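You operate a simulated robot arm through the tools that you are given. There is no shell and no other tool.

The job below is to be done with a simulated robot arm. You get a single attempt, and the scene is never put back.

## Task
Put things in order on the top of the long grey-door table. At the end: the blue spring post stands where the gold brass ring stood; the brown copper stud boss is on the yellow tray-stack felt-faced plate; the gold brass ring stands where the purple square-grip pad stood; the purple square-grip pad stands where the brown copper stud boss stood; whatever was shut is shut again. Leave all else as you found it, and nothing knocked over.

It is judged by the outcome, as a careful person would: the job done as asked, and still so three seconds after it is handed in. It fails if anything else is knocked over, pushed out of place, dropped, spilled or broken.

## Robot
A 6-joint arm with a two-finger parallel gripper, fixed in place. Base frame: the origin is at the foot of the arm, x ahead of it, y to its left, z up; the work surface is at about z = 800. Lengths are in mm, angles in degrees, forces in N, time in s.
With the tool pointing down near the work surface it reaches from about 240 to 640 mm from the base axis. Its first joint turns from -66.0 to 66.0 degrees. Payload 2.7 kg.
Tool frame: the origin (TCP) lies between the finger pads and is the grasp point; the fingertips stand 23 mm ahead of it; z points along the fingers, y is the line along which they close. Largest opening 94 mm; finger width 38, thickness 10; the body of the gripper, 54 by 96 mm, starts 39 mm behind the TCP.
Orientation is told as [roll, pitch, yaw] about the base's x, y, z axes, in that order, counted from this pose: with the fingers straight down and closing along the base's y, the tool's x points along the base's -x, its y along +y and its z along -z.

## Interface
- The arm moves only by the tool arm_command. Its argument "increments" is a list of rows, each an object of numbers (a shift or turn left out is 0, a gripper value left out holds the last): "rx", "ry", "rz": the turn, a rotation vector about the tool's x, y, z in degrees; "x", "y", "z": the shift along the tool's x, y, z in mm; "gripper": the opening, from 0 (shut) to 1 (fully open). In form: [{"rx": .., "ry": .., "rz": .., "x": .., "y": .., "z": .., "gripper": ..}, ...]. A call has 1 to 20 rows; each row is the pose to reach, as a shift and turn from the pose commanded when the call began, along the tool's axes at that moment. Each row takes 0.2 s and may step no farther than 50 mm and 8.6 degrees from the row before; otherwise, or with a gripper value out of range, the whole call is refused. Where a pose cannot be reached the arm comes as near as it can. A force on the tool above 40 N (or 10 N above the force at the start of the call, whichever is more), or a blocked arm, ends the call early, and 0.2 s more pass. The fingers move at their own pace (about 45 mm/s each) and stop on an object; they squeeze with about 39 N. The grip force told is the motor's: it shows also when the fingers shut on nothing. Time passes only in rows, and 0.2 s behind the last, so rows that repeat a pose let the fingers close. The reply holds the time, the measured pose of the TCP, the force on the tool along the base axes, the opening and the grip force, in the units named above and with some noise, with the torque about the TCP (base axes, N m) and any sound that the robot's microphone picked up.
- Cameras (640 x 400 px; columns grow to the right, rows downward): "scene" is fixed at [88.9, -449.9, 1394.7]; the picture's right is [0.59, -0.80, 0.00], its down [-0.54, -0.40, -0.74] and it looks along [0.60, 0.44, -0.67] (base axes); focal length 299 px, centre (320, 200). "wrist" rides on the gripper at [86, 16, -75] in the tool frame; the picture's right is [-0.18, 0.98, 0.00], its down [-0.58, -0.11, -0.81] and it looks along [-0.79, -0.15, 0.59] (tool axes); focal length 243 px, centre (320, 200).
- snapshot(camera): a new picture of that camera. No time passes.
- measure_at(camera, pixels): there is no depth. For up to 12 entries [column, row, z] of the newest picture of that camera ("zoom" is the newest enlarged one), the place [x, y] in the base frame at which the ray of that pixel passes the height z, good to about 2 mm. No time passes.
- zoom(camera, box): a new picture of the part [left, top, right, bottom] of that camera's present view, enlarged. No time passes.
- close_job(): hands the job in; it is judged then, once.

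Leave the gripper open and the arm clear of the work at the hand-in unless told otherwise.

The tools are called after "Request:" by a JSON object that holds its "op" and its "data". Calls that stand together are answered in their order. arm_command: Moves the arm, as the interface text tells. Its arguments: {"type":"object","properties":{"increments":{"type":"array"}},"required":["increments"]} The other tools are called the same way: snapshot (camera) takes a picture; measure_at (camera, pixels) gives the place at which the rays of pixels pass given heights; zoom (camera, box) takes an enlarged picture of a part of a camera's view; close_job () hands the job in.

At the start:

```text
clock: 0.0
ee_pos: [324.7, 36.4, 1149.6]
orientation: [0.1, -0.1, 0.0]
ft_force: [0.5, -0.2, -0.3]
wrist_torque: [0.0, 0.05, -0.01]
gripper_width: 94.1
grip_force: 0.1
```

scene: 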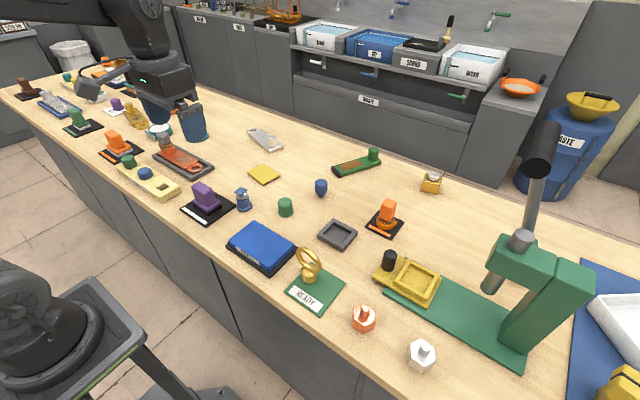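
wrist: 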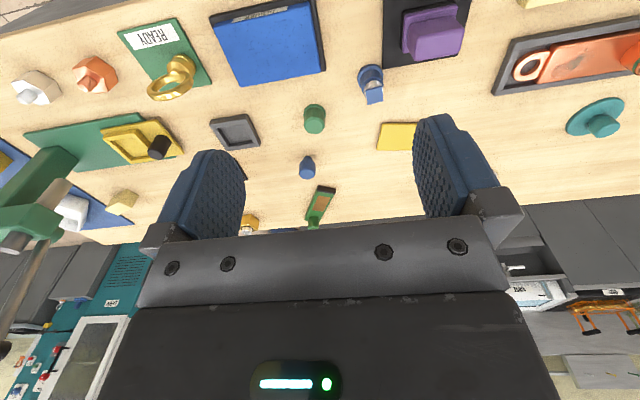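

I see a long bench with many small items: a gold ring on a green READY plate near (309,265), a purple pad on a black plate near (205,200), a blue post near (243,198) and a yellow tray stack near (410,280). I'll zoom in to tell the objects apart.

Request:
{"op": "zoom", "data": {"camera": "scene", "box": [170, 170, 330, 270]}}

Request:
{"op": "zoom", "data": {"camera": "scene", "box": [270, 220, 430, 320]}}

Request:
{"op": "zoom", "data": {"camera": "scene", "box": [350, 150, 510, 250]}}

Request:
{"op": "zoom", "data": {"camera": "scene", "box": [0, 60, 160, 160]}}

Request:
{"op": "zoom", "data": {"camera": "scene", "box": [90, 110, 250, 210]}}

Request:
{"op": "zoom", "data": {"camera": "scene", "box": [340, 220, 640, 400]}}

```text
4.00 times, centred on (250, 220) of scene
```

zoom: 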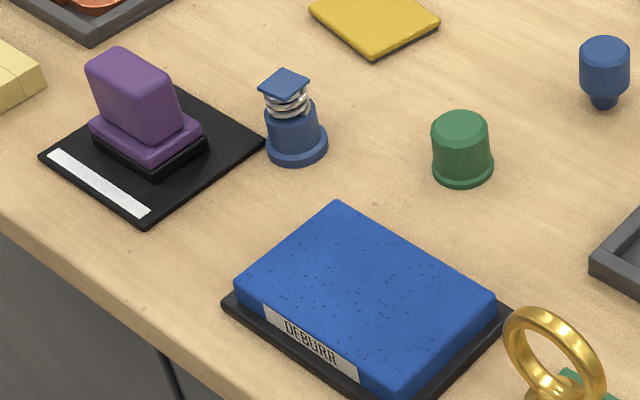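

```text
4.00 times, centred on (350, 270) of scene
```

zoom: 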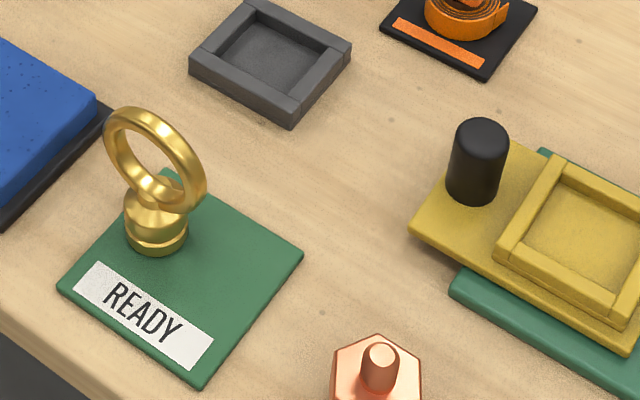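

```text
4.00 times, centred on (430, 200) of scene
```

zoom: 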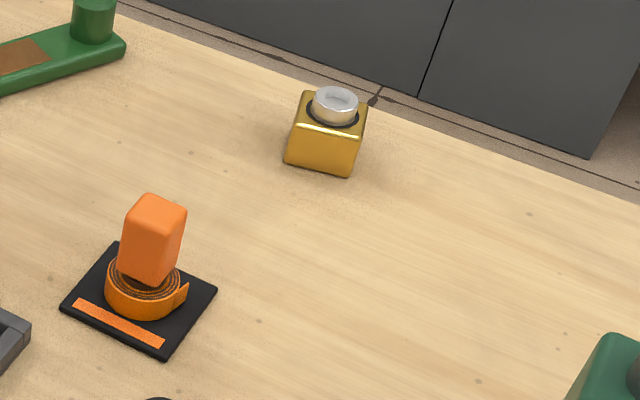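

```text
4.00 times, centred on (80, 110) of scene
```

zoom: 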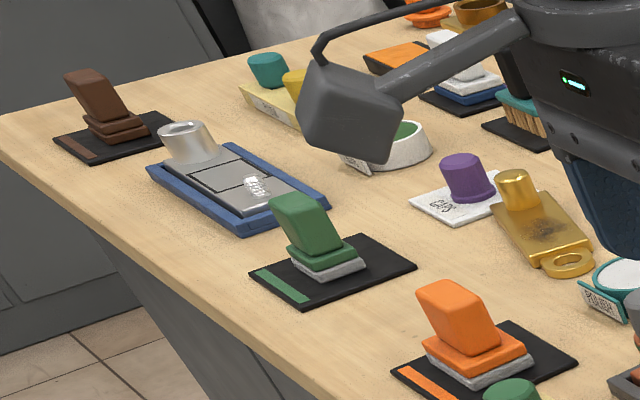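

```text
4.00 times, centred on (170, 160) of scene
```

zoom: 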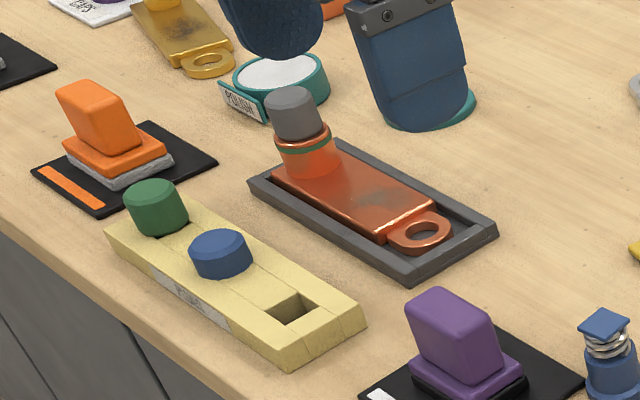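

```text
2.13 times, centred on (490, 310) of scene
```

zoom: 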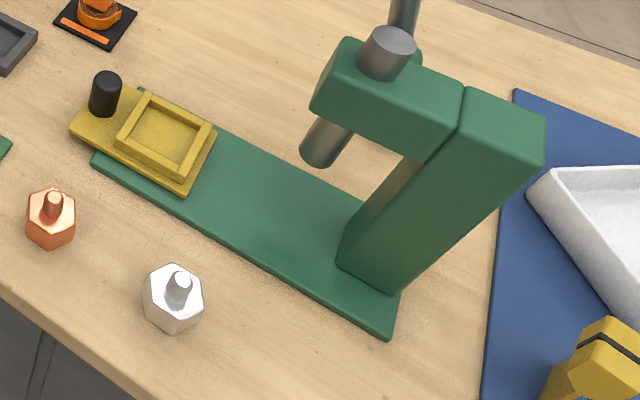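

The copper hex with a stud is near (364,318). Two things could be the yellow felt-faced plate: the yellow square at (264,174) and the yellow tray with a black knob at (410,280). I'll zoom closer on both, and on other yellow things.

Request:
{"op": "zoom", "data": {"camera": "scene", "box": [232, 150, 296, 190]}}

Request:
{"op": "zoom", "data": {"camera": "scene", "box": [365, 240, 461, 300]}}

Request:
{"op": "zoom", "data": {"camera": "scene", "box": [560, 310, 640, 400]}}

Request:
{"op": "zoom", "data": {"camera": "wrist", "box": [0, 0, 320, 240]}}

Request:
{"op": "zoom", "data": {"camera": "wrist", "box": [320, 0, 640, 200]}}

Request:
{"op": "zoom", "data": {"camera": "scene", "box": [280, 0, 520, 120]}}

Request:
{"op": "zoom", "data": {"camera": "scene", "box": [60, 0, 320, 120]}}

```text
10.00 times, centred on (264, 170) of scene
```

zoom: 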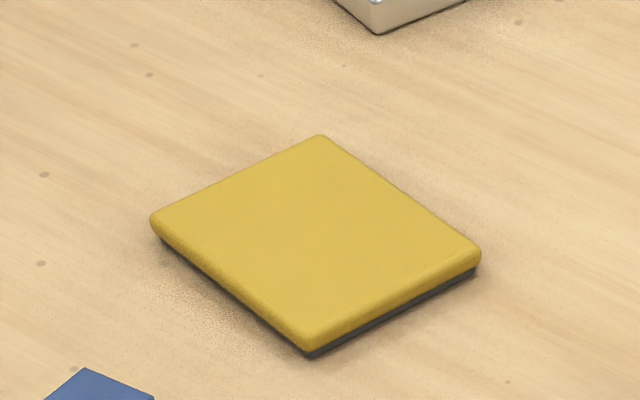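

```text
6.67 times, centred on (413, 270) of scene
```

zoom: 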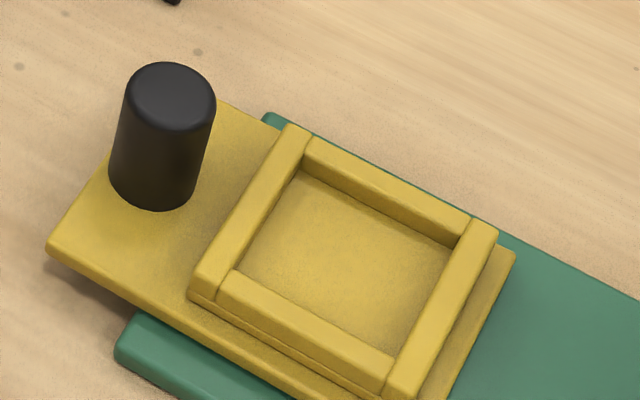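

```text
4.44 times, centred on (600, 355) of scene
```

zoom: 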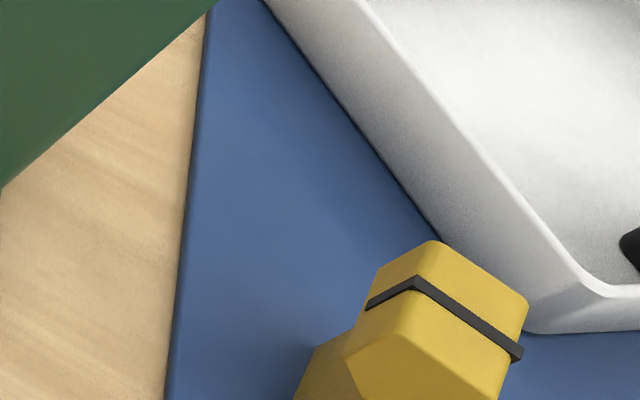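

```text
1.67 times, centred on (160, 120) of wrist
```

zoom: 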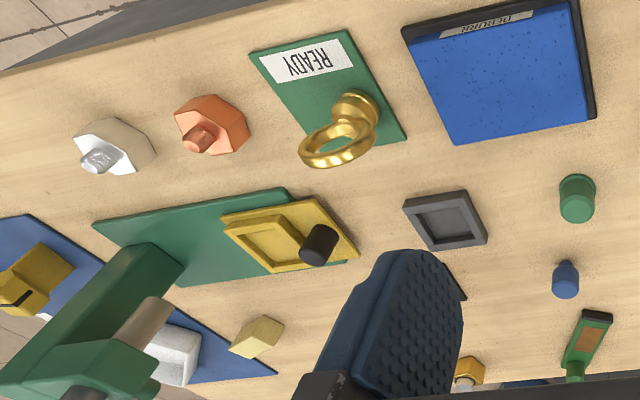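

```text
2.00 times, centred on (480, 100) of wrist
```

zoom: 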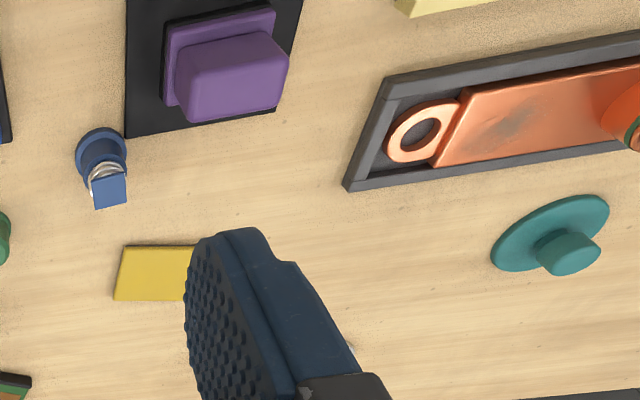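

```text
2.67 times, centred on (400, 60) of scene
```

zoom: 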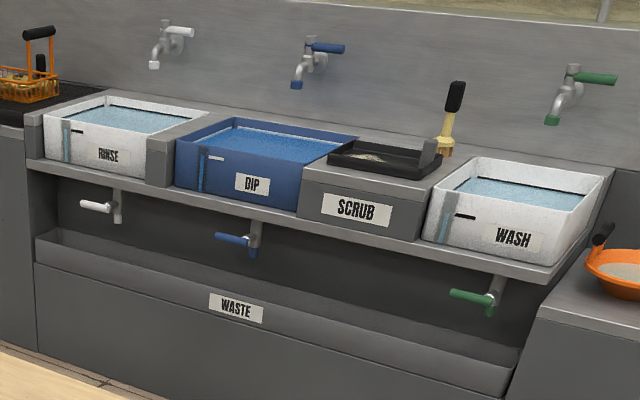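

```text
2.46 times, centred on (190, 60) of scene
```

zoom: 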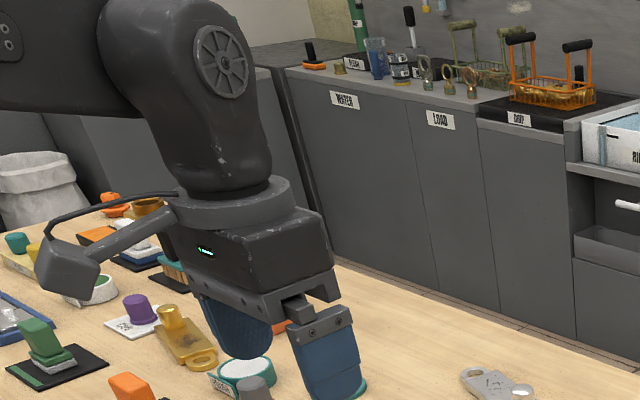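

The yellow square is a smooth slab on a dark underside. The other one is a layered tray on the press base. I'll measure both, along with the grey tray, the ring, the posts and the pad, to compare sizes.

Request:
{"op": "measure_at", "data": {"camera": "scene", "pixels": [[247, 172, 808], [264, 163.5, 808], [280, 175.5, 808], [263, 185, 808], [317.5, 233.75, 812], [332.5, 220, 812], [357.5, 231, 812], [343, 251, 812], [393.5, 283.5, 825], [408.5, 258.75, 825], [439.7, 273.75, 825], [425, 298.5, 825]]}}

Request:
{"op": "measure_at", "data": {"camera": "scene", "pixels": [[364, 325, 800], [308, 281, 804], [205, 206, 804], [243, 206, 800], [420, 362, 800], [260, 250, 810], [285, 210, 800], [321, 190, 800], [430, 188, 800], [385, 222, 800], [144, 180, 815], [124, 148, 804]]}}

Request:
{"op": "zoom", "data": {"camera": "scene", "box": [40, 50, 200, 150]}}

Request:
{"op": "zoom", "data": {"camera": "wrist", "box": [90, 90, 200, 170]}}

```text
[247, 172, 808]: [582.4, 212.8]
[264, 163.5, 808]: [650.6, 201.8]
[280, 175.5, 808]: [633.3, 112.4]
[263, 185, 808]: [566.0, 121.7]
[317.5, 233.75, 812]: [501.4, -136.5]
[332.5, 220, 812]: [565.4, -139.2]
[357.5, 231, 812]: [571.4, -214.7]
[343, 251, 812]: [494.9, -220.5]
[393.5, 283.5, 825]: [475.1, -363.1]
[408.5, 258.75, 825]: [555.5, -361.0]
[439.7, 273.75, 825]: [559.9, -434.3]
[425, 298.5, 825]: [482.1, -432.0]
```

```text
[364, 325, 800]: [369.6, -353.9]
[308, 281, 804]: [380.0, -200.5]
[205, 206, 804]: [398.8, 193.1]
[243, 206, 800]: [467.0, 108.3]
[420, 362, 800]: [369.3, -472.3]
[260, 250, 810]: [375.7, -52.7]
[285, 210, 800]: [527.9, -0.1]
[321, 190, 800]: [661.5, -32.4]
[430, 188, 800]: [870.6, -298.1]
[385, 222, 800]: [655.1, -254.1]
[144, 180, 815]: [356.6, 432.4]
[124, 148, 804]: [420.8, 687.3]
```

```text
4.00 times, centred on (120, 100) of scene
```

zoom: 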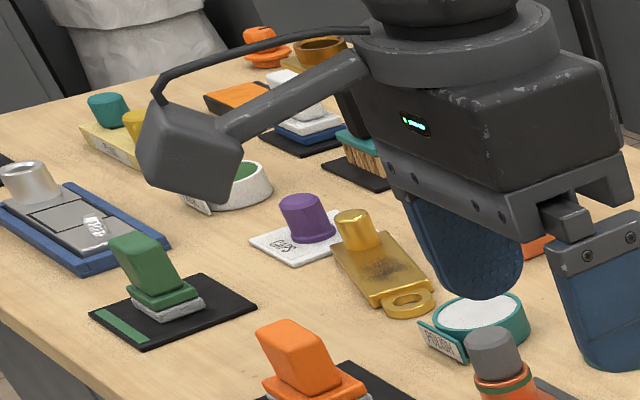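

```text
5.00 times, centred on (145, 130) of wrist
```

zoom: 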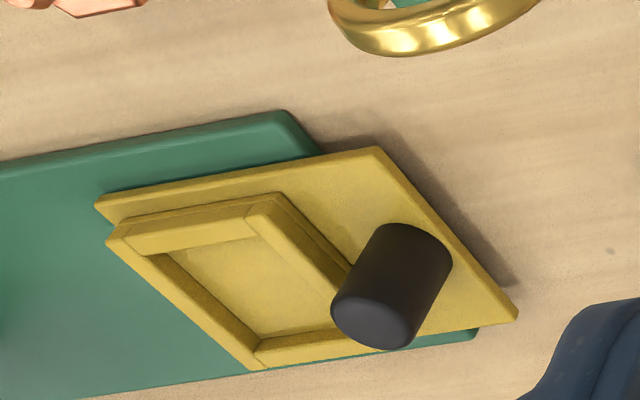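

The ring, boss, pad and post are all within reach. For the yellow target, I'll move the arm to the left and down so the wrist camera gets a close look at the yellow square at about (608,162). The same move clears the scene camera's view of the left end.

Request:
{"op": "arm_command", "data": {"increments": [{"x": 5, "y": 33, "z": 30}, {"x": 10, "y": 66, "z": 60}, {"x": 15, "y": 99, "z": 90}, {"x": 20, "y": 132, "z": 120}, {"x": 25, "y": 164, "z": 150}, {"x": 25, "y": 164, "z": 150}]}}

Request:
{"op": "snapshot", "data": {"camera": "wrist"}}

Request:
{"op": "snapshot", "data": {"camera": "scene"}}

```text
clock: 1.4
ee_pos: [300.2, 200.4, 1000.3]
orientation: [0.1, -0.1, 0.0]
ft_force: [0.2, -0.3, 0.0]
wrist_torque: [0.0, -0.01, 0.0]
gripper_width: 93.9
grip_force: 0.1
```

```text
taken
```

wrist: 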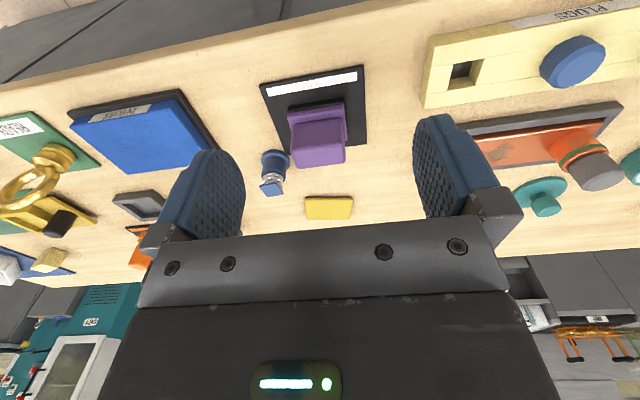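

```text
taken
```

scene: 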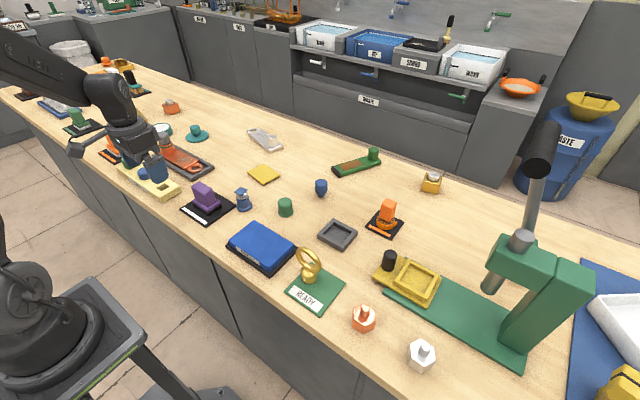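

The wrist view now shows the yellow square at (328,207) clear of the fingers. I'll zoom on it and on the left end of the bench in the scene view.

Request:
{"op": "zoom", "data": {"camera": "wrist", "box": [250, 140, 410, 240]}}

Request:
{"op": "zoom", "data": {"camera": "wrist", "box": [0, 90, 160, 290]}}

Request:
{"op": "zoom", "data": {"camera": "scene", "box": [0, 50, 240, 200]}}

Request:
{"op": "zoom", "data": {"camera": "scene", "box": [40, 40, 200, 140]}}

```text
4.00 times, centred on (330, 190) of wrist
```

zoom: 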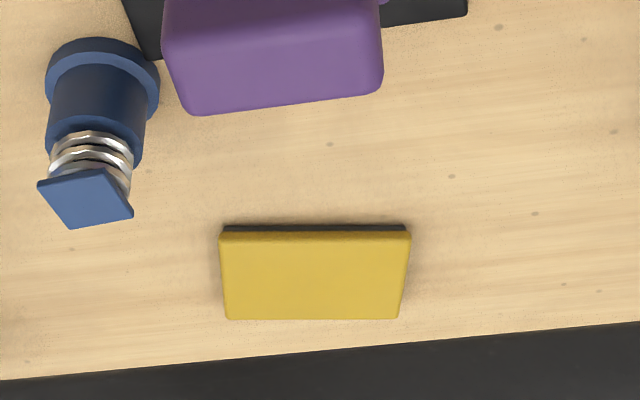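

```text
2.00 times, centred on (80, 190) of wrist
```

zoom: 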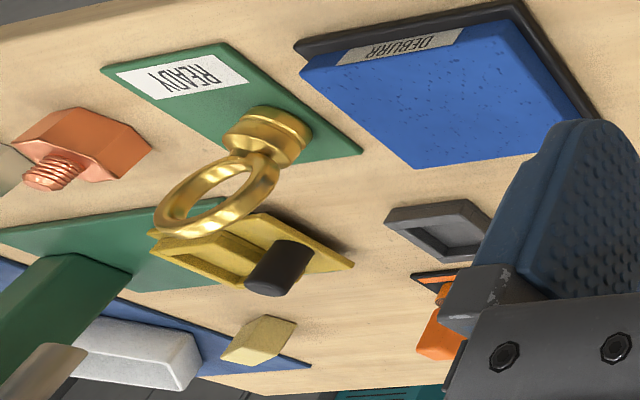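

```text
2.67 times, centred on (120, 125) of scene
```

zoom: 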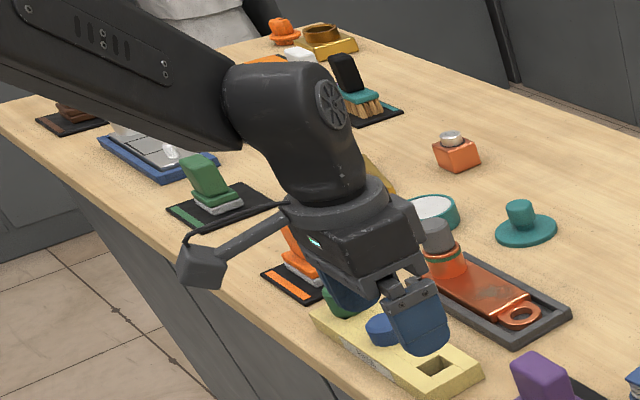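

```text
4.00 times, centred on (120, 90) of scene
```

zoom: 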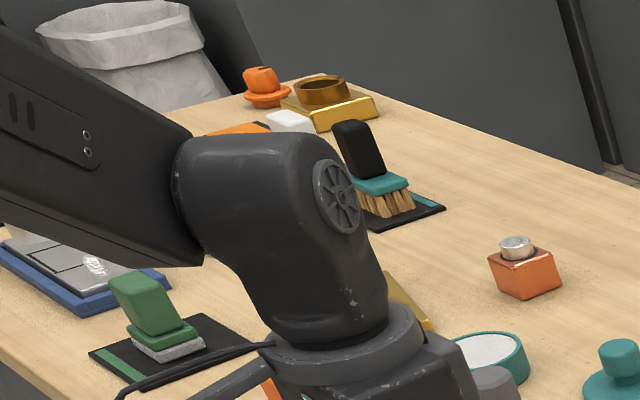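

Up close, the slab at (328,207) is a yellow layer on a dark layer with no tray form. The fixture at the press has rails and layers. Before choosing, I'll get a close view of that fixture. First I'll measure where the press stands so I stay clear of it.

Request:
{"op": "measure_at", "data": {"camera": "scene", "pixels": [[523, 365, 805], [385, 292, 805], [500, 345, 810], [490, 290, 880], [490, 248, 980], [522, 237, 1000], [540, 130, 1050], [540, 130, 1150], [390, 268, 815], [390, 253, 850], [378, 278, 815], [406, 256, 815]]}}

Request:
{"op": "arm_command", "data": {"increments": [{"x": 0, "y": -42}, {"x": 0, "y": -84}, {"x": 0, "y": -126}, {"x": 0, "y": -168}, {"x": 0, "y": -210}, {"x": 0, "y": -252}, {"x": 0, "y": -294}, {"x": 0, "y": -336}, {"x": 0, "y": -378}, {"x": 0, "y": -420}, {"x": 0, "y": -460}, {"x": 0, "y": -500}, {"x": 0, "y": -500}]}}

Request:
{"op": "snapshot", "data": {"camera": "wrist"}}

Request:
{"op": "snapshot", "data": {"camera": "scene"}}

```text
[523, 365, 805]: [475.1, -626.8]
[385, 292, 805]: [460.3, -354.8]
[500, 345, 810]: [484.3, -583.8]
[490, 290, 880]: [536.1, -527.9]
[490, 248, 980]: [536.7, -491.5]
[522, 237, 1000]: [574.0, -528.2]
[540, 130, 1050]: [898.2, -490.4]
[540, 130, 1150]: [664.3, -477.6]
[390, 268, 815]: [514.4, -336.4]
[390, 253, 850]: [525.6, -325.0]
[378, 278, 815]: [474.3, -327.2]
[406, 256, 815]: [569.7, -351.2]
```

```text
clock: 4.2
ee_pos: [298.0, -297.8, 998.2]
orientation: [0.1, -0.1, 0.0]
ft_force: [0.6, -0.3, 0.1]
wrist_torque: [0.01, 0.0, -0.02]
gripper_width: 94.2
grip_force: 0.1
```

```text
taken
```

wrist: 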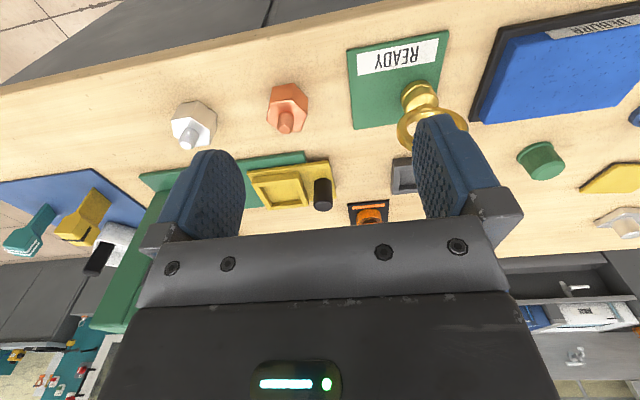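

```text
taken
```

scene: 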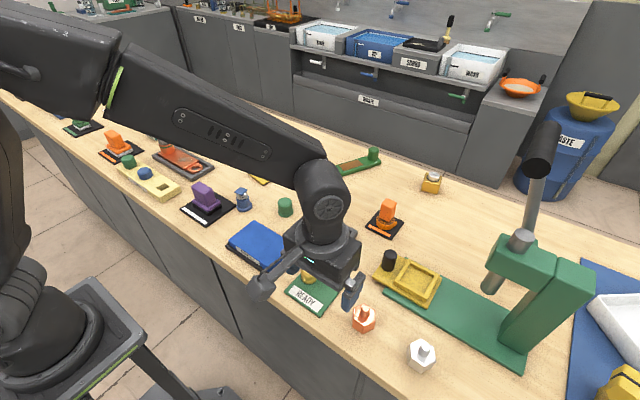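

Request:
{"op": "zoom", "data": {"camera": "wrist", "box": [240, 140, 350, 220]}}

Request:
{"op": "zoom", "data": {"camera": "wrist", "box": [150, 70, 330, 170]}}

Request:
{"op": "zoom", "data": {"camera": "wrist", "box": [340, 20, 500, 150]}}

Request:
{"op": "zoom", "data": {"camera": "wrist", "box": [0, 140, 160, 280]}}

Request:
{"op": "zoom", "data": {"camera": "wrist", "box": [500, 110, 640, 240]}}

```text
5.00 times, centred on (295, 180) of wrist
```

zoom: 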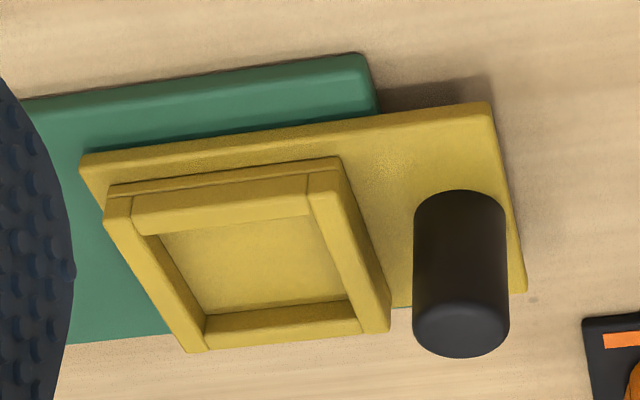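

```text
3.56 times, centred on (240, 120) of wrist
```

zoom: 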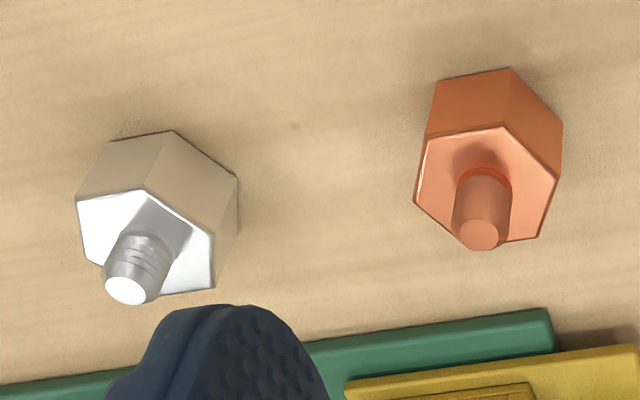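

```text
3.08 times, centred on (420, 85) of wrist
```

zoom: 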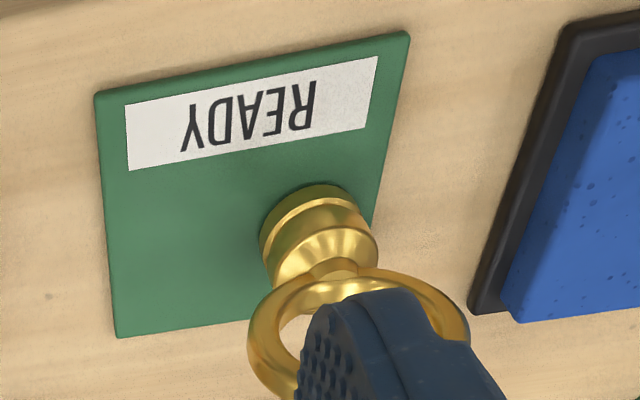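

```text
2.86 times, centred on (80, 210) of wrist
```

zoom: 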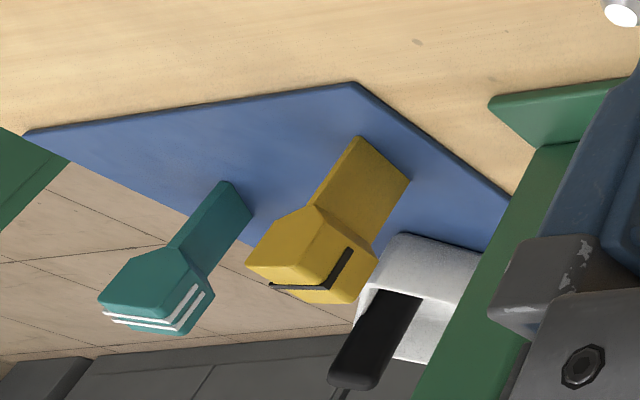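

```text
3.08 times, centred on (570, 175) of wrist
```

zoom: 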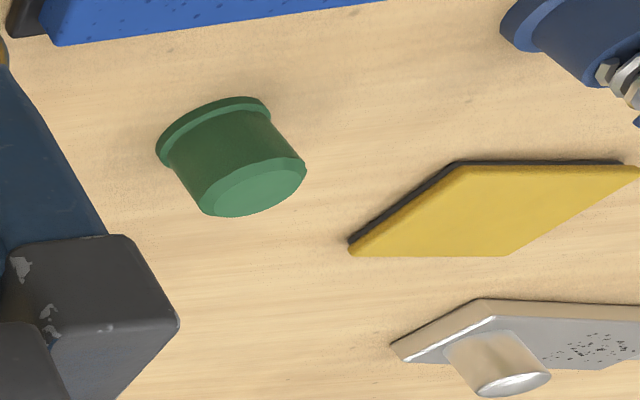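

The press fixture is all one painted yellow, with a knob and a frame. The free slab at about (608,162) is the only plate with a differently coloured facing, a soft yellow face on a dark base. It is also inside reach, at about 629 mm, while the fixture's nest is at about 653 mm. I take the slab to be the felt-faced plate. Next I'll measure the copper boss from this wrist view.

Request:
{"op": "measure_at", "data": {"camera": "wrist", "pixels": [[273.3, 93.3, 800], [293.5, 89.1, 800], [307.9, 104.6, 800], [269.4, 109.3, 830], [291.3, 105.7, 830], [306.2, 120.6, 830], [269.4, 109.3, 840], [291.3, 105.7, 840], [306.2, 120.6, 840], [300.3, 136.9, 830], [266.6, 127.6, 830], [285, 135, 850]]}}

Request:
{"op": "zoom", "data": {"camera": "scene", "box": [332, 290, 396, 350]}}

```text
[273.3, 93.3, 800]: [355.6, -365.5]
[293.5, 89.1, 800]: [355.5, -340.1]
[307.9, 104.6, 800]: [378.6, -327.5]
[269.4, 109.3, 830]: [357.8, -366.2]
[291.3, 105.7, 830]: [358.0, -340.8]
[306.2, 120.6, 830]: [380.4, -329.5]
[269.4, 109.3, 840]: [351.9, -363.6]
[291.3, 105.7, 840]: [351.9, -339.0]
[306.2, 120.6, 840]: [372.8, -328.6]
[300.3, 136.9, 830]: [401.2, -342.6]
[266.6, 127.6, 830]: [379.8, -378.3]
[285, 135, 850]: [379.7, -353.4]
```

```text
6.67 times, centred on (364, 320) of scene
```

zoom: 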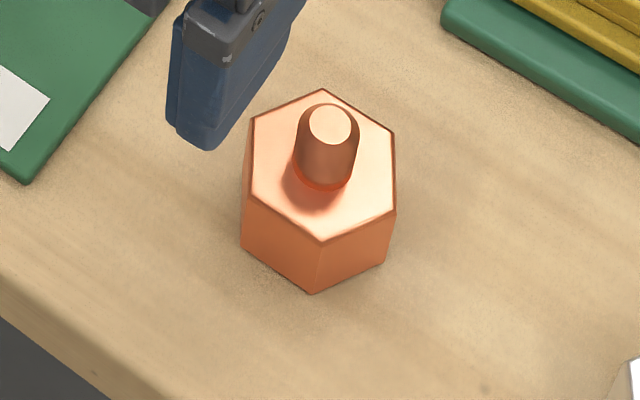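

The boss is a hex of about 44 mm across flats, centred near (378,-353). Its body top is at about 833 and the stud top at about 852. One flat faces -x, so closing along 60° from x meets flats. I'll go above it at z=900, turned 30° about the tool axis.

Request:
{"op": "arm_command", "data": {"increments": [{"x": -20, "y": -13, "z": 20, "rz": 7.5}, {"x": -40, "y": -26, "z": 40, "rz": 15}, {"x": -60, "y": -40, "z": 60, "rz": 22.5}, {"x": -78, "y": -53, "z": 80, "rz": 30}, {"x": -78, "y": -53, "z": 100, "rz": 30}, {"x": -78, "y": -53, "z": 100, "rz": 30}, {"x": -78, "y": -53, "z": 100, "rz": 30}]}}

Request:
{"op": "snapshot", "data": {"camera": "wrist"}}

Request:
{"op": "snapshot", "data": {"camera": "scene"}}

```text
clock: 5.8
ee_pos: [376.9, -351.5, 899.4]
orientation: [0.1, 0.0, -30.0]
ft_force: [0.7, 0.4, 0.0]
wrist_torque: [0.01, 0.01, 0.03]
gripper_width: 94.2
grip_force: 0.0
```

```text
taken
```

wrist: 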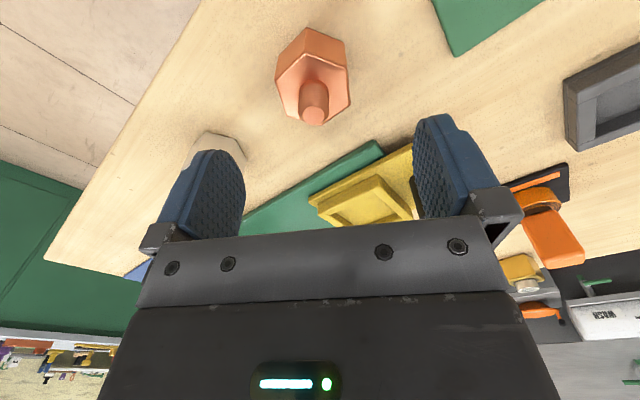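

```text
taken
```

scene: 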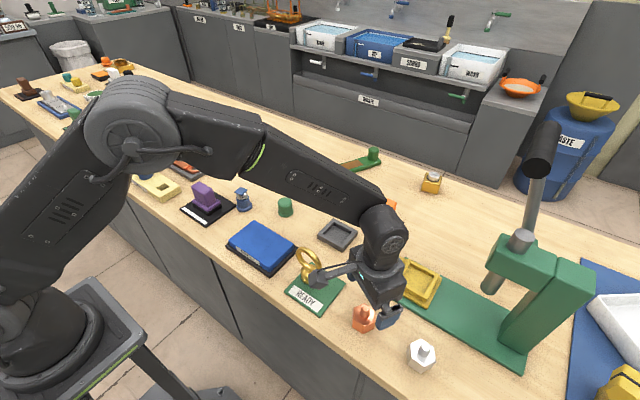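

The arm is above the boss. I'll zoom in on the boss in the wrist view to fix its centre and orientation.

Request:
{"op": "zoom", "data": {"camera": "wrist", "box": [254, 10, 374, 140]}}

```text
3.08 times, centred on (314, 75) of wrist
```

zoom: 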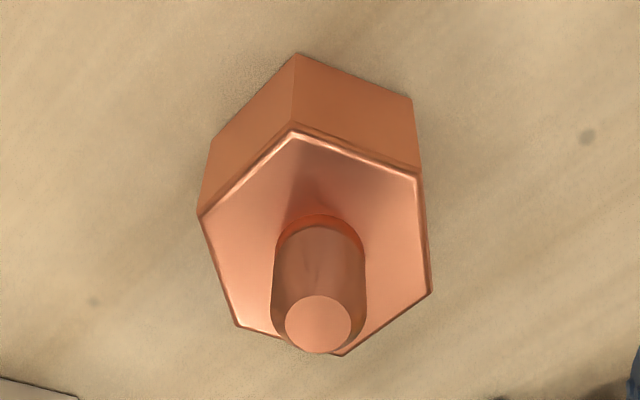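

Request:
{"op": "measure_at", "data": {"camera": "zoom", "pixels": [[297, 53, 800], [411, 100, 800], [209, 150, 800], [297, 127, 833], [418, 178, 833], [431, 292, 833], [337, 355, 833], [238, 325, 833], [198, 217, 833], [318, 322, 850], [318, 322, 855], [318, 322, 860]]}}

```text
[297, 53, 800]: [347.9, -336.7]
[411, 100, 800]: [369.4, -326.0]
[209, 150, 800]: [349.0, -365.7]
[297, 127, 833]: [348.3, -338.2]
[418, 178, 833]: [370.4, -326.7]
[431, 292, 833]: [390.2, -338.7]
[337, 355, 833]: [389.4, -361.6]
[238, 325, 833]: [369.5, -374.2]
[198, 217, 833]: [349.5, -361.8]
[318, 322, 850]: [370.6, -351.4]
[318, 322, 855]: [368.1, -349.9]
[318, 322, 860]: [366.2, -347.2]
```

The two wrist views differ by a few mm, about (369.5,-350.5) against (378,-353). I'll cross-check with the fixed scene camera, using the hex-top vertices I read earlier.

Request:
{"op": "measure_at", "data": {"camera": "scene", "pixels": [[364.3, 303.2, 833], [375.2, 309.8, 833], [375.2, 321.8, 833], [364.3, 326.3, 833], [353.5, 319.2, 833], [353.5, 307.2, 833], [364.3, 314.6, 833], [363, 334, 800], [374, 329.5, 800], [352, 326.5, 800]]}}

Request:
{"op": "zoom", "data": {"camera": "scene", "box": [332, 290, 412, 350]}}

```text
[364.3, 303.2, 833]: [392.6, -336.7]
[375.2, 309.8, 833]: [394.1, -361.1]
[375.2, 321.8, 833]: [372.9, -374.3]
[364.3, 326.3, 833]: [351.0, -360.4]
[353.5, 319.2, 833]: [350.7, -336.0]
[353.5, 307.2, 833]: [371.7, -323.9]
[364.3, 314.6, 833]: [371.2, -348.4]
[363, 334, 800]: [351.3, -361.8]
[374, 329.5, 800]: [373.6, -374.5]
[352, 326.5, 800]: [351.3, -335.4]
```

```text
6.67 times, centred on (372, 320) of scene
```

zoom: 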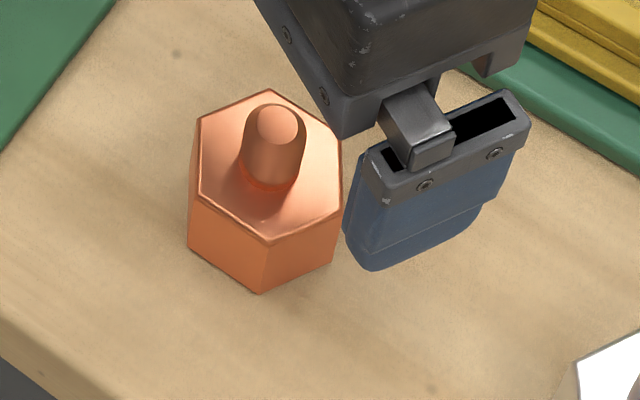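

The scene camera gives a centre of about (372,-349) and a body top of 833. The near wrist view gives (369.5,-350). I'll use (371,-349.5). Next I shift onto that, go down to z≈827 (fingertips at about 804) and close.

Request:
{"op": "arm_command", "data": {"increments": [{"x": 6.7, "y": -1, "z": 0}, {"x": 6.7, "y": -1, "z": 25}, {"x": 6.7, "y": -1, "z": 50}, {"x": 6.7, "y": -1, "z": 65}, {"x": 6.7, "y": -1, "z": 72}, {"x": 6.7, "y": -1, "z": 72}]}}

Request:
{"op": "zoom", "data": {"camera": "scene", "box": [320, 270, 420, 350]}}

Request:
{"op": "snapshot", "data": {"camera": "wrist"}}

```text
clock: 7.2
ee_pos: [372.8, -348.1, 825.9]
orientation: [0.2, -0.1, -29.8]
ft_force: [-0.7, -0.3, 0.2]
wrist_torque: [0.0, 0.02, -0.01]
gripper_width: 93.9
grip_force: 0.0
```

```text
5.00 times, centred on (370, 310) of scene
```

zoom: 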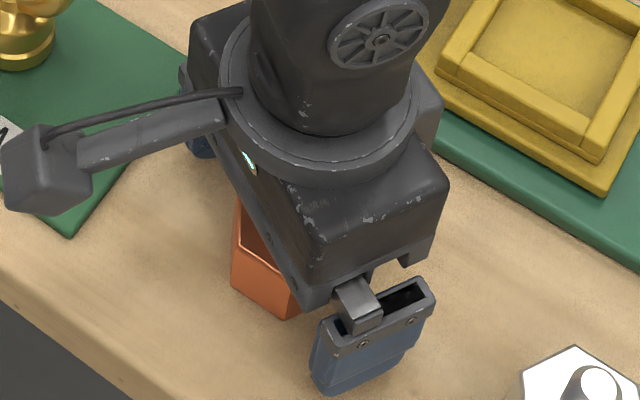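

```text
taken
```

wrist: 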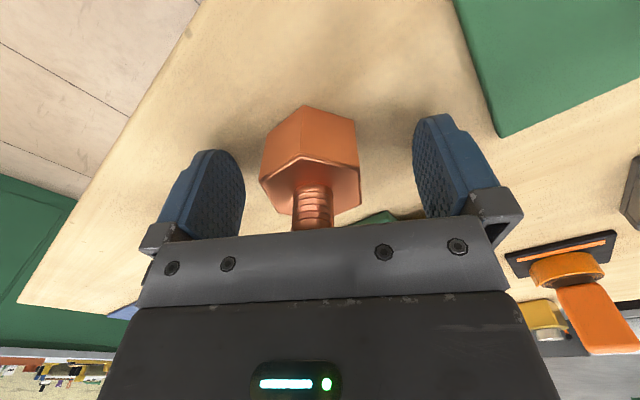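

The boss sits between the fingers, about 2 mm to one side. I'll shift 2 mm to centre it and close.

Request:
{"op": "arm_command", "data": {"increments": [{"y": -2}, {"y": -2, "gripper": 0.3}, {"y": -2, "gripper": 0.3}, {"y": -2, "gripper": 0.3}, {"y": -2, "gripper": 0.3}, {"y": -2, "gripper": 0.3}]}}

```text
clock: 8.6
ee_pos: [371.6, -351.5, 826.6]
orientation: [0.2, -0.1, -30.0]
ft_force: [0.9, 0.4, 1.3]
wrist_torque: [-0.01, 0.01, -0.01]
gripper_width: 43.0
grip_force: 38.6
```

I have the boss at 43 mm with 38.6 N. Now I lift straight up to about z=950.

Request:
{"op": "arm_command", "data": {"increments": [{"z": -10}, {"z": -35}, {"z": -70}, {"z": -105}, {"z": -135}, {"z": -135}]}}

Request:
{"op": "snapshot", "data": {"camera": "wrist"}}

Request:
{"op": "snapshot", "data": {"camera": "scene"}}

```text
clock: 10.0
ee_pos: [370.7, -348.7, 962.6]
orientation: [0.1, 0.0, -29.9]
ft_force: [-0.8, -0.5, -0.9]
wrist_torque: [-0.01, -0.02, 0.05]
gripper_width: 43.0
grip_force: 39.3
```

```text
taken
```

wrist: 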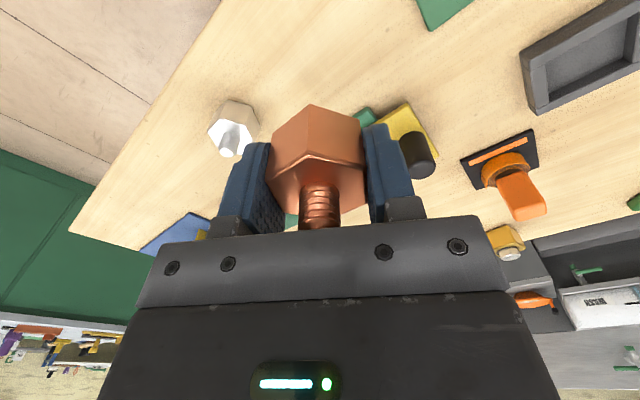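

```text
taken
```

scene: 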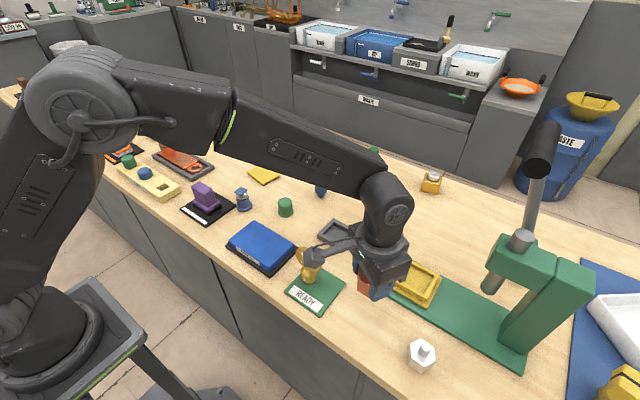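

The boss is up cleanly. The yellow plate is visible at (264,174) in the scene view, so I'll zoom and measure its corners and thickness before carrying the boss there.

Request:
{"op": "zoom", "data": {"camera": "scene", "box": [232, 154, 296, 194]}}

```text
10.00 times, centred on (264, 174) of scene
```

zoom: 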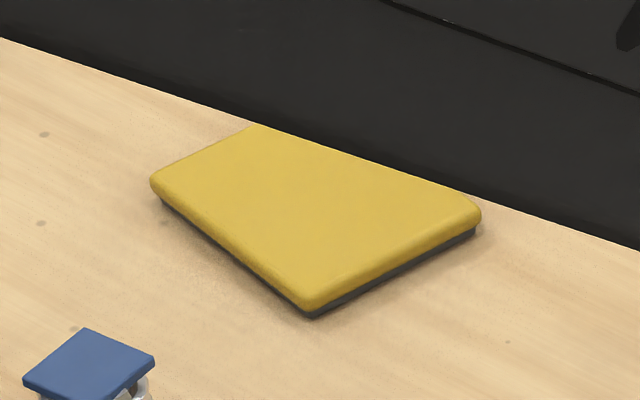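

Request:
{"op": "measure_at", "data": {"camera": "zoom", "pixels": [[312, 317, 800], [312, 298, 808], [312, 298, 812], [476, 232, 800], [480, 208, 808], [480, 208, 812], [160, 203, 800], [150, 180, 808], [150, 180, 812]]}}

```text
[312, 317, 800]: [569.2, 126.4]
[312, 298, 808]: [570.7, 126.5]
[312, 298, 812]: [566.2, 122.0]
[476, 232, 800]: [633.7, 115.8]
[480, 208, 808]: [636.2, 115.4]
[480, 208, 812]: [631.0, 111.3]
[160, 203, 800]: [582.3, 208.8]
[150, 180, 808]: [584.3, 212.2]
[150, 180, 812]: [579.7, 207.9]
```

The plate's top is at about 809.5. Its base is about 66×84 mm, centred near (608,162) and turned about -10°. I'll carry the boss high over to (520,150) at z≈980 and unwind the wrist turn to yaw 0.

Request:
{"op": "arm_command", "data": {"increments": [{"x": 9.3, "y": 39, "z": -1.4, "rz": -2.3}, {"x": 18.6, "y": 78, "z": -2.8, "rz": -4.6}, {"x": 27.9, "y": 117, "z": -4.2, "rz": -6.9}, {"x": 37.2, "y": 156, "z": -5.6, "rz": -9.2}, {"x": 46.5, "y": 195, "z": -7, "rz": -11.5}, {"x": 55.8, "y": 234, "z": -8.4, "rz": -13.8}, {"x": 65.2, "y": 273, "z": -9.8, "rz": -16.1}, {"x": 74.5, "y": 312, "z": -11.2, "rz": -18.5}, {"x": 83.8, "y": 351, "z": -12.6, "rz": -20.8}, {"x": 93, "y": 390, "z": -14, "rz": -23}, {"x": 102.4, "y": 429, "z": -15.4, "rz": -25.4}, {"x": 111.7, "y": 468, "z": -17, "rz": -27.7}, {"x": 121, "y": 507.5, "z": -18, "rz": -30}, {"x": 121, "y": 507.5, "z": -18, "rz": -30}, {"x": 121, "y": 507.5, "z": -18, "rz": -30}]}}

Request:
{"op": "snapshot", "data": {"camera": "wrist"}}

Request:
{"op": "snapshot", "data": {"camera": "scene"}}

```text
clock: 13.2
ee_pos: [518.3, 149.3, 979.9]
orientation: [-0.1, -0.1, 0.1]
ft_force: [0.3, 0.2, -2.7]
wrist_torque: [0.0, 0.02, 0.01]
gripper_width: 43.1
grip_force: 39.1
```

```text
taken
```

wrist: 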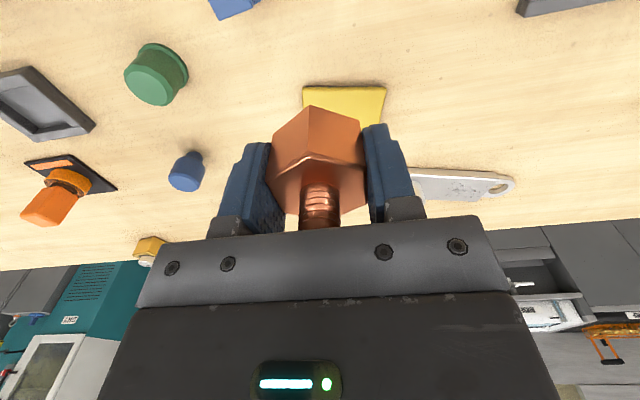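

```text
taken
```

scene: 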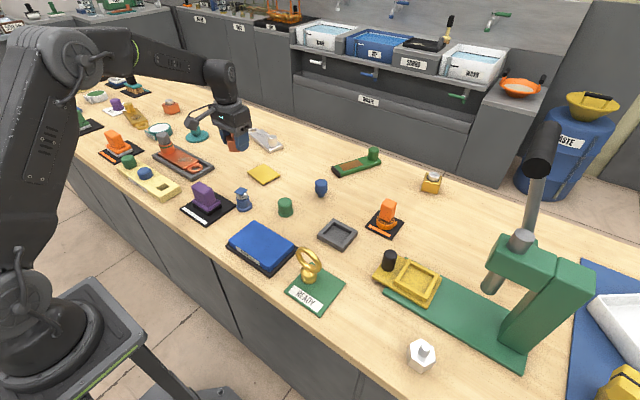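

The boss is over the near side of the plate and the scene view is clear. Before descending I'll zoom in on the pad, post and ring in the scene view to record their spots, then move above the plate at z≈880.

Request:
{"op": "arm_command", "data": {"increments": [{"x": -28, "y": 4, "z": 25}, {"x": -57, "y": 8, "z": 50}, {"x": -86, "y": 13, "z": 75}, {"x": -86, "y": 13, "z": 100}, {"x": -86, "y": 13, "z": 100}]}}

Request:
{"op": "snapshot", "data": {"camera": "wrist"}}

Request:
{"op": "zoom", "data": {"camera": "scene", "box": [232, 124, 312, 194]}}

Request:
{"op": "zoom", "data": {"camera": "scene", "box": [272, 240, 352, 320]}}

Request:
{"op": "zoom", "data": {"camera": "scene", "box": [172, 175, 262, 230]}}

```text
clock: 14.4
ee_pos: [607.8, 163.4, 881.6]
orientation: [0.0, 0.0, -0.1]
ft_force: [-0.5, -0.6, -2.4]
wrist_torque: [0.02, -0.01, -0.02]
gripper_width: 43.1
grip_force: 39.3
```

```text
taken
```

wrist: 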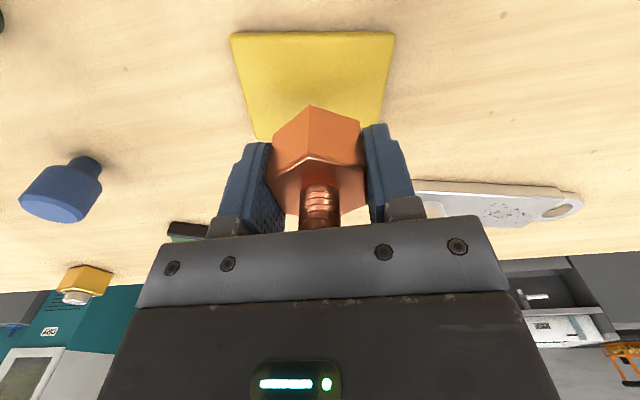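

```text
5.71 times, centred on (272, 159) of scene
```

zoom: 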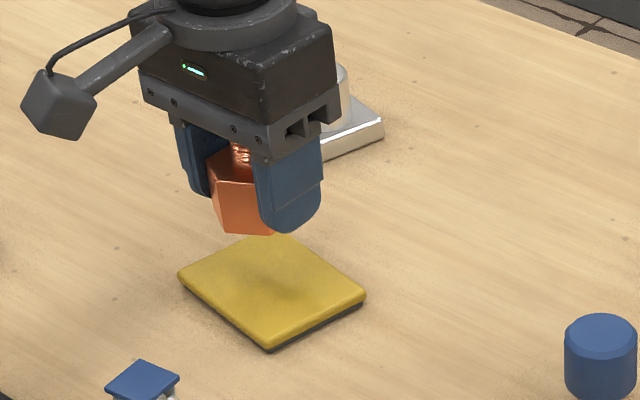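

```text
5.00 times, centred on (312, 280) of scene
```

zoom: 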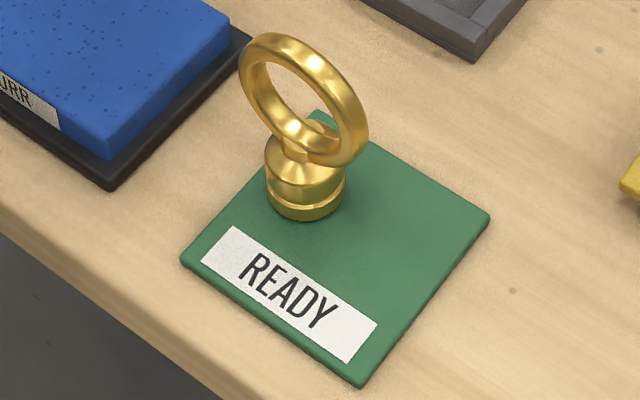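

```text
7.11 times, centred on (217, 202) of scene
```

zoom: 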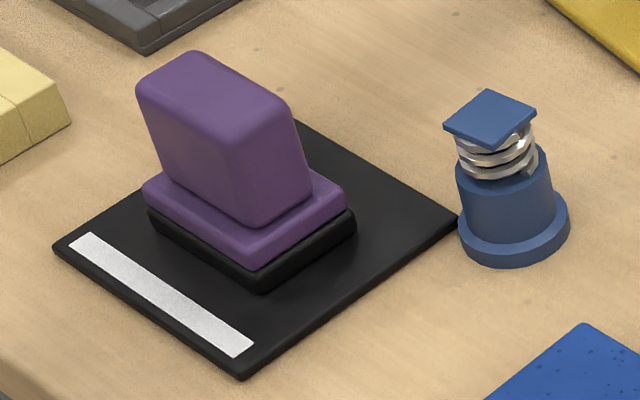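

The boss now hangs over the plate. While the pad/post zoom is newest, I'll measure their corners from it, and the ring from the scene picture.

Request:
{"op": "measure_at", "data": {"camera": "zoom", "pixels": [[53, 247, 803], [242, 376, 803], [458, 218, 803], [262, 288, 804], [355, 228, 804], [150, 225, 804], [250, 270, 815], [345, 200, 815], [143, 195, 815], [513, 268, 800], [459, 240, 800], [570, 225, 800]]}}

Request:
{"op": "measure_at", "data": {"camera": "zoom", "pixels": [[137, 92, 860], [190, 54, 860], [293, 108, 860], [235, 138, 860], [137, 92, 870], [190, 54, 870], [293, 108, 870], [235, 138, 870], [248, 225, 822], [312, 190, 822], [490, 118, 850], [513, 245, 805]]}}

Request:
{"op": "measure_at", "data": {"camera": "scene", "pixels": [[308, 292, 804], [333, 278, 804], [370, 283, 804], [344, 316, 804], [309, 292, 800], [325.5, 281, 808], [340, 281.5, 808], [333, 284, 804]]}}

```text
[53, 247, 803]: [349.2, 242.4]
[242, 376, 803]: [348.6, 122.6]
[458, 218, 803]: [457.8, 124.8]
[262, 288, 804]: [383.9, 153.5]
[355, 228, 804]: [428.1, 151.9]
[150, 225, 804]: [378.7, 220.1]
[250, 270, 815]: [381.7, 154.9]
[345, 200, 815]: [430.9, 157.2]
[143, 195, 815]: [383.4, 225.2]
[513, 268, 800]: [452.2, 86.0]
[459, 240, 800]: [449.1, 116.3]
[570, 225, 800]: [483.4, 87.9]
```

```text
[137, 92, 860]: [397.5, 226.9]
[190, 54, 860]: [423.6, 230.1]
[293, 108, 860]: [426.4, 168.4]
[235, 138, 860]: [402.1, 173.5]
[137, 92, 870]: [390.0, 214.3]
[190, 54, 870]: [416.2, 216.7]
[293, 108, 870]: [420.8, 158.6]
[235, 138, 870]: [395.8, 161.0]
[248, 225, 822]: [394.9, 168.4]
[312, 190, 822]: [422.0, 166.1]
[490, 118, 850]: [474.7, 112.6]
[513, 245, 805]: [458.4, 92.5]
```

```text
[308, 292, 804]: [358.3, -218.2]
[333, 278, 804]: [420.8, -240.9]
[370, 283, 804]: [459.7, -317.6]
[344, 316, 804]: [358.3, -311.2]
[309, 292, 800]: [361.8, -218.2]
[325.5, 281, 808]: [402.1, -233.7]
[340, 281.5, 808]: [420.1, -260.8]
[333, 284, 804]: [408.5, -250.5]
```

The boss is over the plate's middle, with command near (605,161) and readout (608,163). I'll lower to just above the surface and check.

Request:
{"op": "arm_command", "data": {"increments": [{"z": 15}, {"z": 30}, {"z": 38}, {"z": 38}]}}

Request:
{"op": "zoom", "data": {"camera": "scene", "box": [232, 134, 312, 204]}}

Request:
{"op": "snapshot", "data": {"camera": "wrist"}}

```text
clock: 15.4
ee_pos: [607.5, 162.2, 842.4]
orientation: [0.1, -0.1, 0.0]
ft_force: [-0.6, -0.9, -1.8]
wrist_torque: [-0.03, 0.01, 0.01]
gripper_width: 43.0
grip_force: 38.6
```

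```text
5.71 times, centred on (272, 169) of scene
```

zoom: 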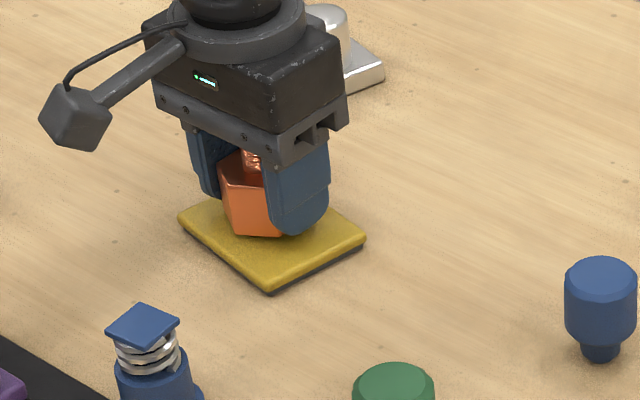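

```text
taken
```

wrist: 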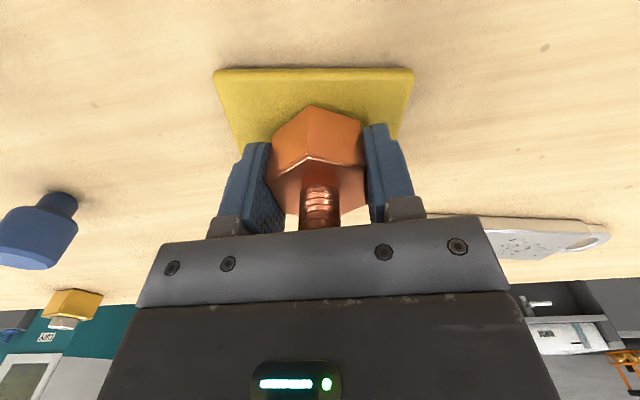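

Request:
{"op": "measure_at", "data": {"camera": "wrist", "pixels": [[214, 73, 809], [413, 70, 809], [312, 105, 815], [237, 143, 809], [397, 138, 809], [272, 142, 815], [361, 125, 815]]}}

Request:
{"op": "measure_at", "data": {"camera": "zoom", "pixels": [[178, 217, 808], [270, 288, 808], [365, 238, 808], [240, 233, 815], [287, 237, 815], [228, 207, 815]]}}

```text
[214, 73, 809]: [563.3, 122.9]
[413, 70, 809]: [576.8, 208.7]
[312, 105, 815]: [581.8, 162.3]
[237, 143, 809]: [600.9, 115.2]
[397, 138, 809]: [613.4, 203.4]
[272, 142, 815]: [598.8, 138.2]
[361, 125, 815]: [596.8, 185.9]
```

```text
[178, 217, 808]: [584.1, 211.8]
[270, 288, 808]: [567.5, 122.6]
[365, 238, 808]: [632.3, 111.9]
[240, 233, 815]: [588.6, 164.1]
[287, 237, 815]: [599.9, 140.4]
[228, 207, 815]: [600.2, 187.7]
```

The boss's near vertex is about 12 mm in from the plate's near edge, and 8 mm would be centred. I'll bring it back 4 mm and lower until it rests.

Request:
{"op": "arm_command", "data": {"increments": [{"x": 4}, {"x": 4, "z": 3}, {"x": 4, "z": 5}, {"x": 4, "z": 6}, {"x": 4, "z": 6}]}}

Request:
{"op": "zoom", "data": {"camera": "scene", "box": [242, 144, 292, 194]}}

```text
clock: 16.6
ee_pos: [600.8, 161.2, 838.7]
orientation: [0.2, -0.2, 0.1]
ft_force: [-1.3, 0.9, 8.9]
wrist_torque: [-0.07, 0.21, -0.02]
gripper_width: 43.3
grip_force: 39.0
```

```text
8.00 times, centred on (267, 169) of scene
```

zoom: 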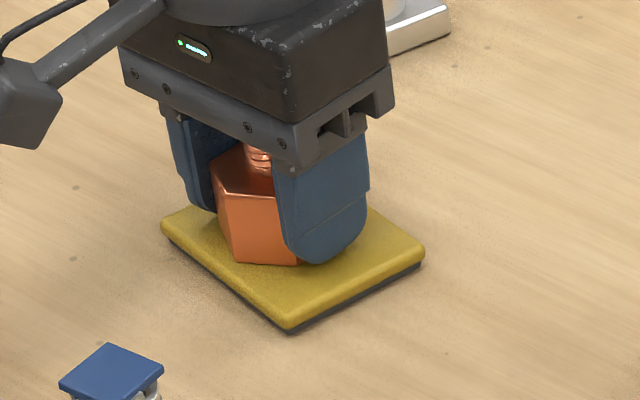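

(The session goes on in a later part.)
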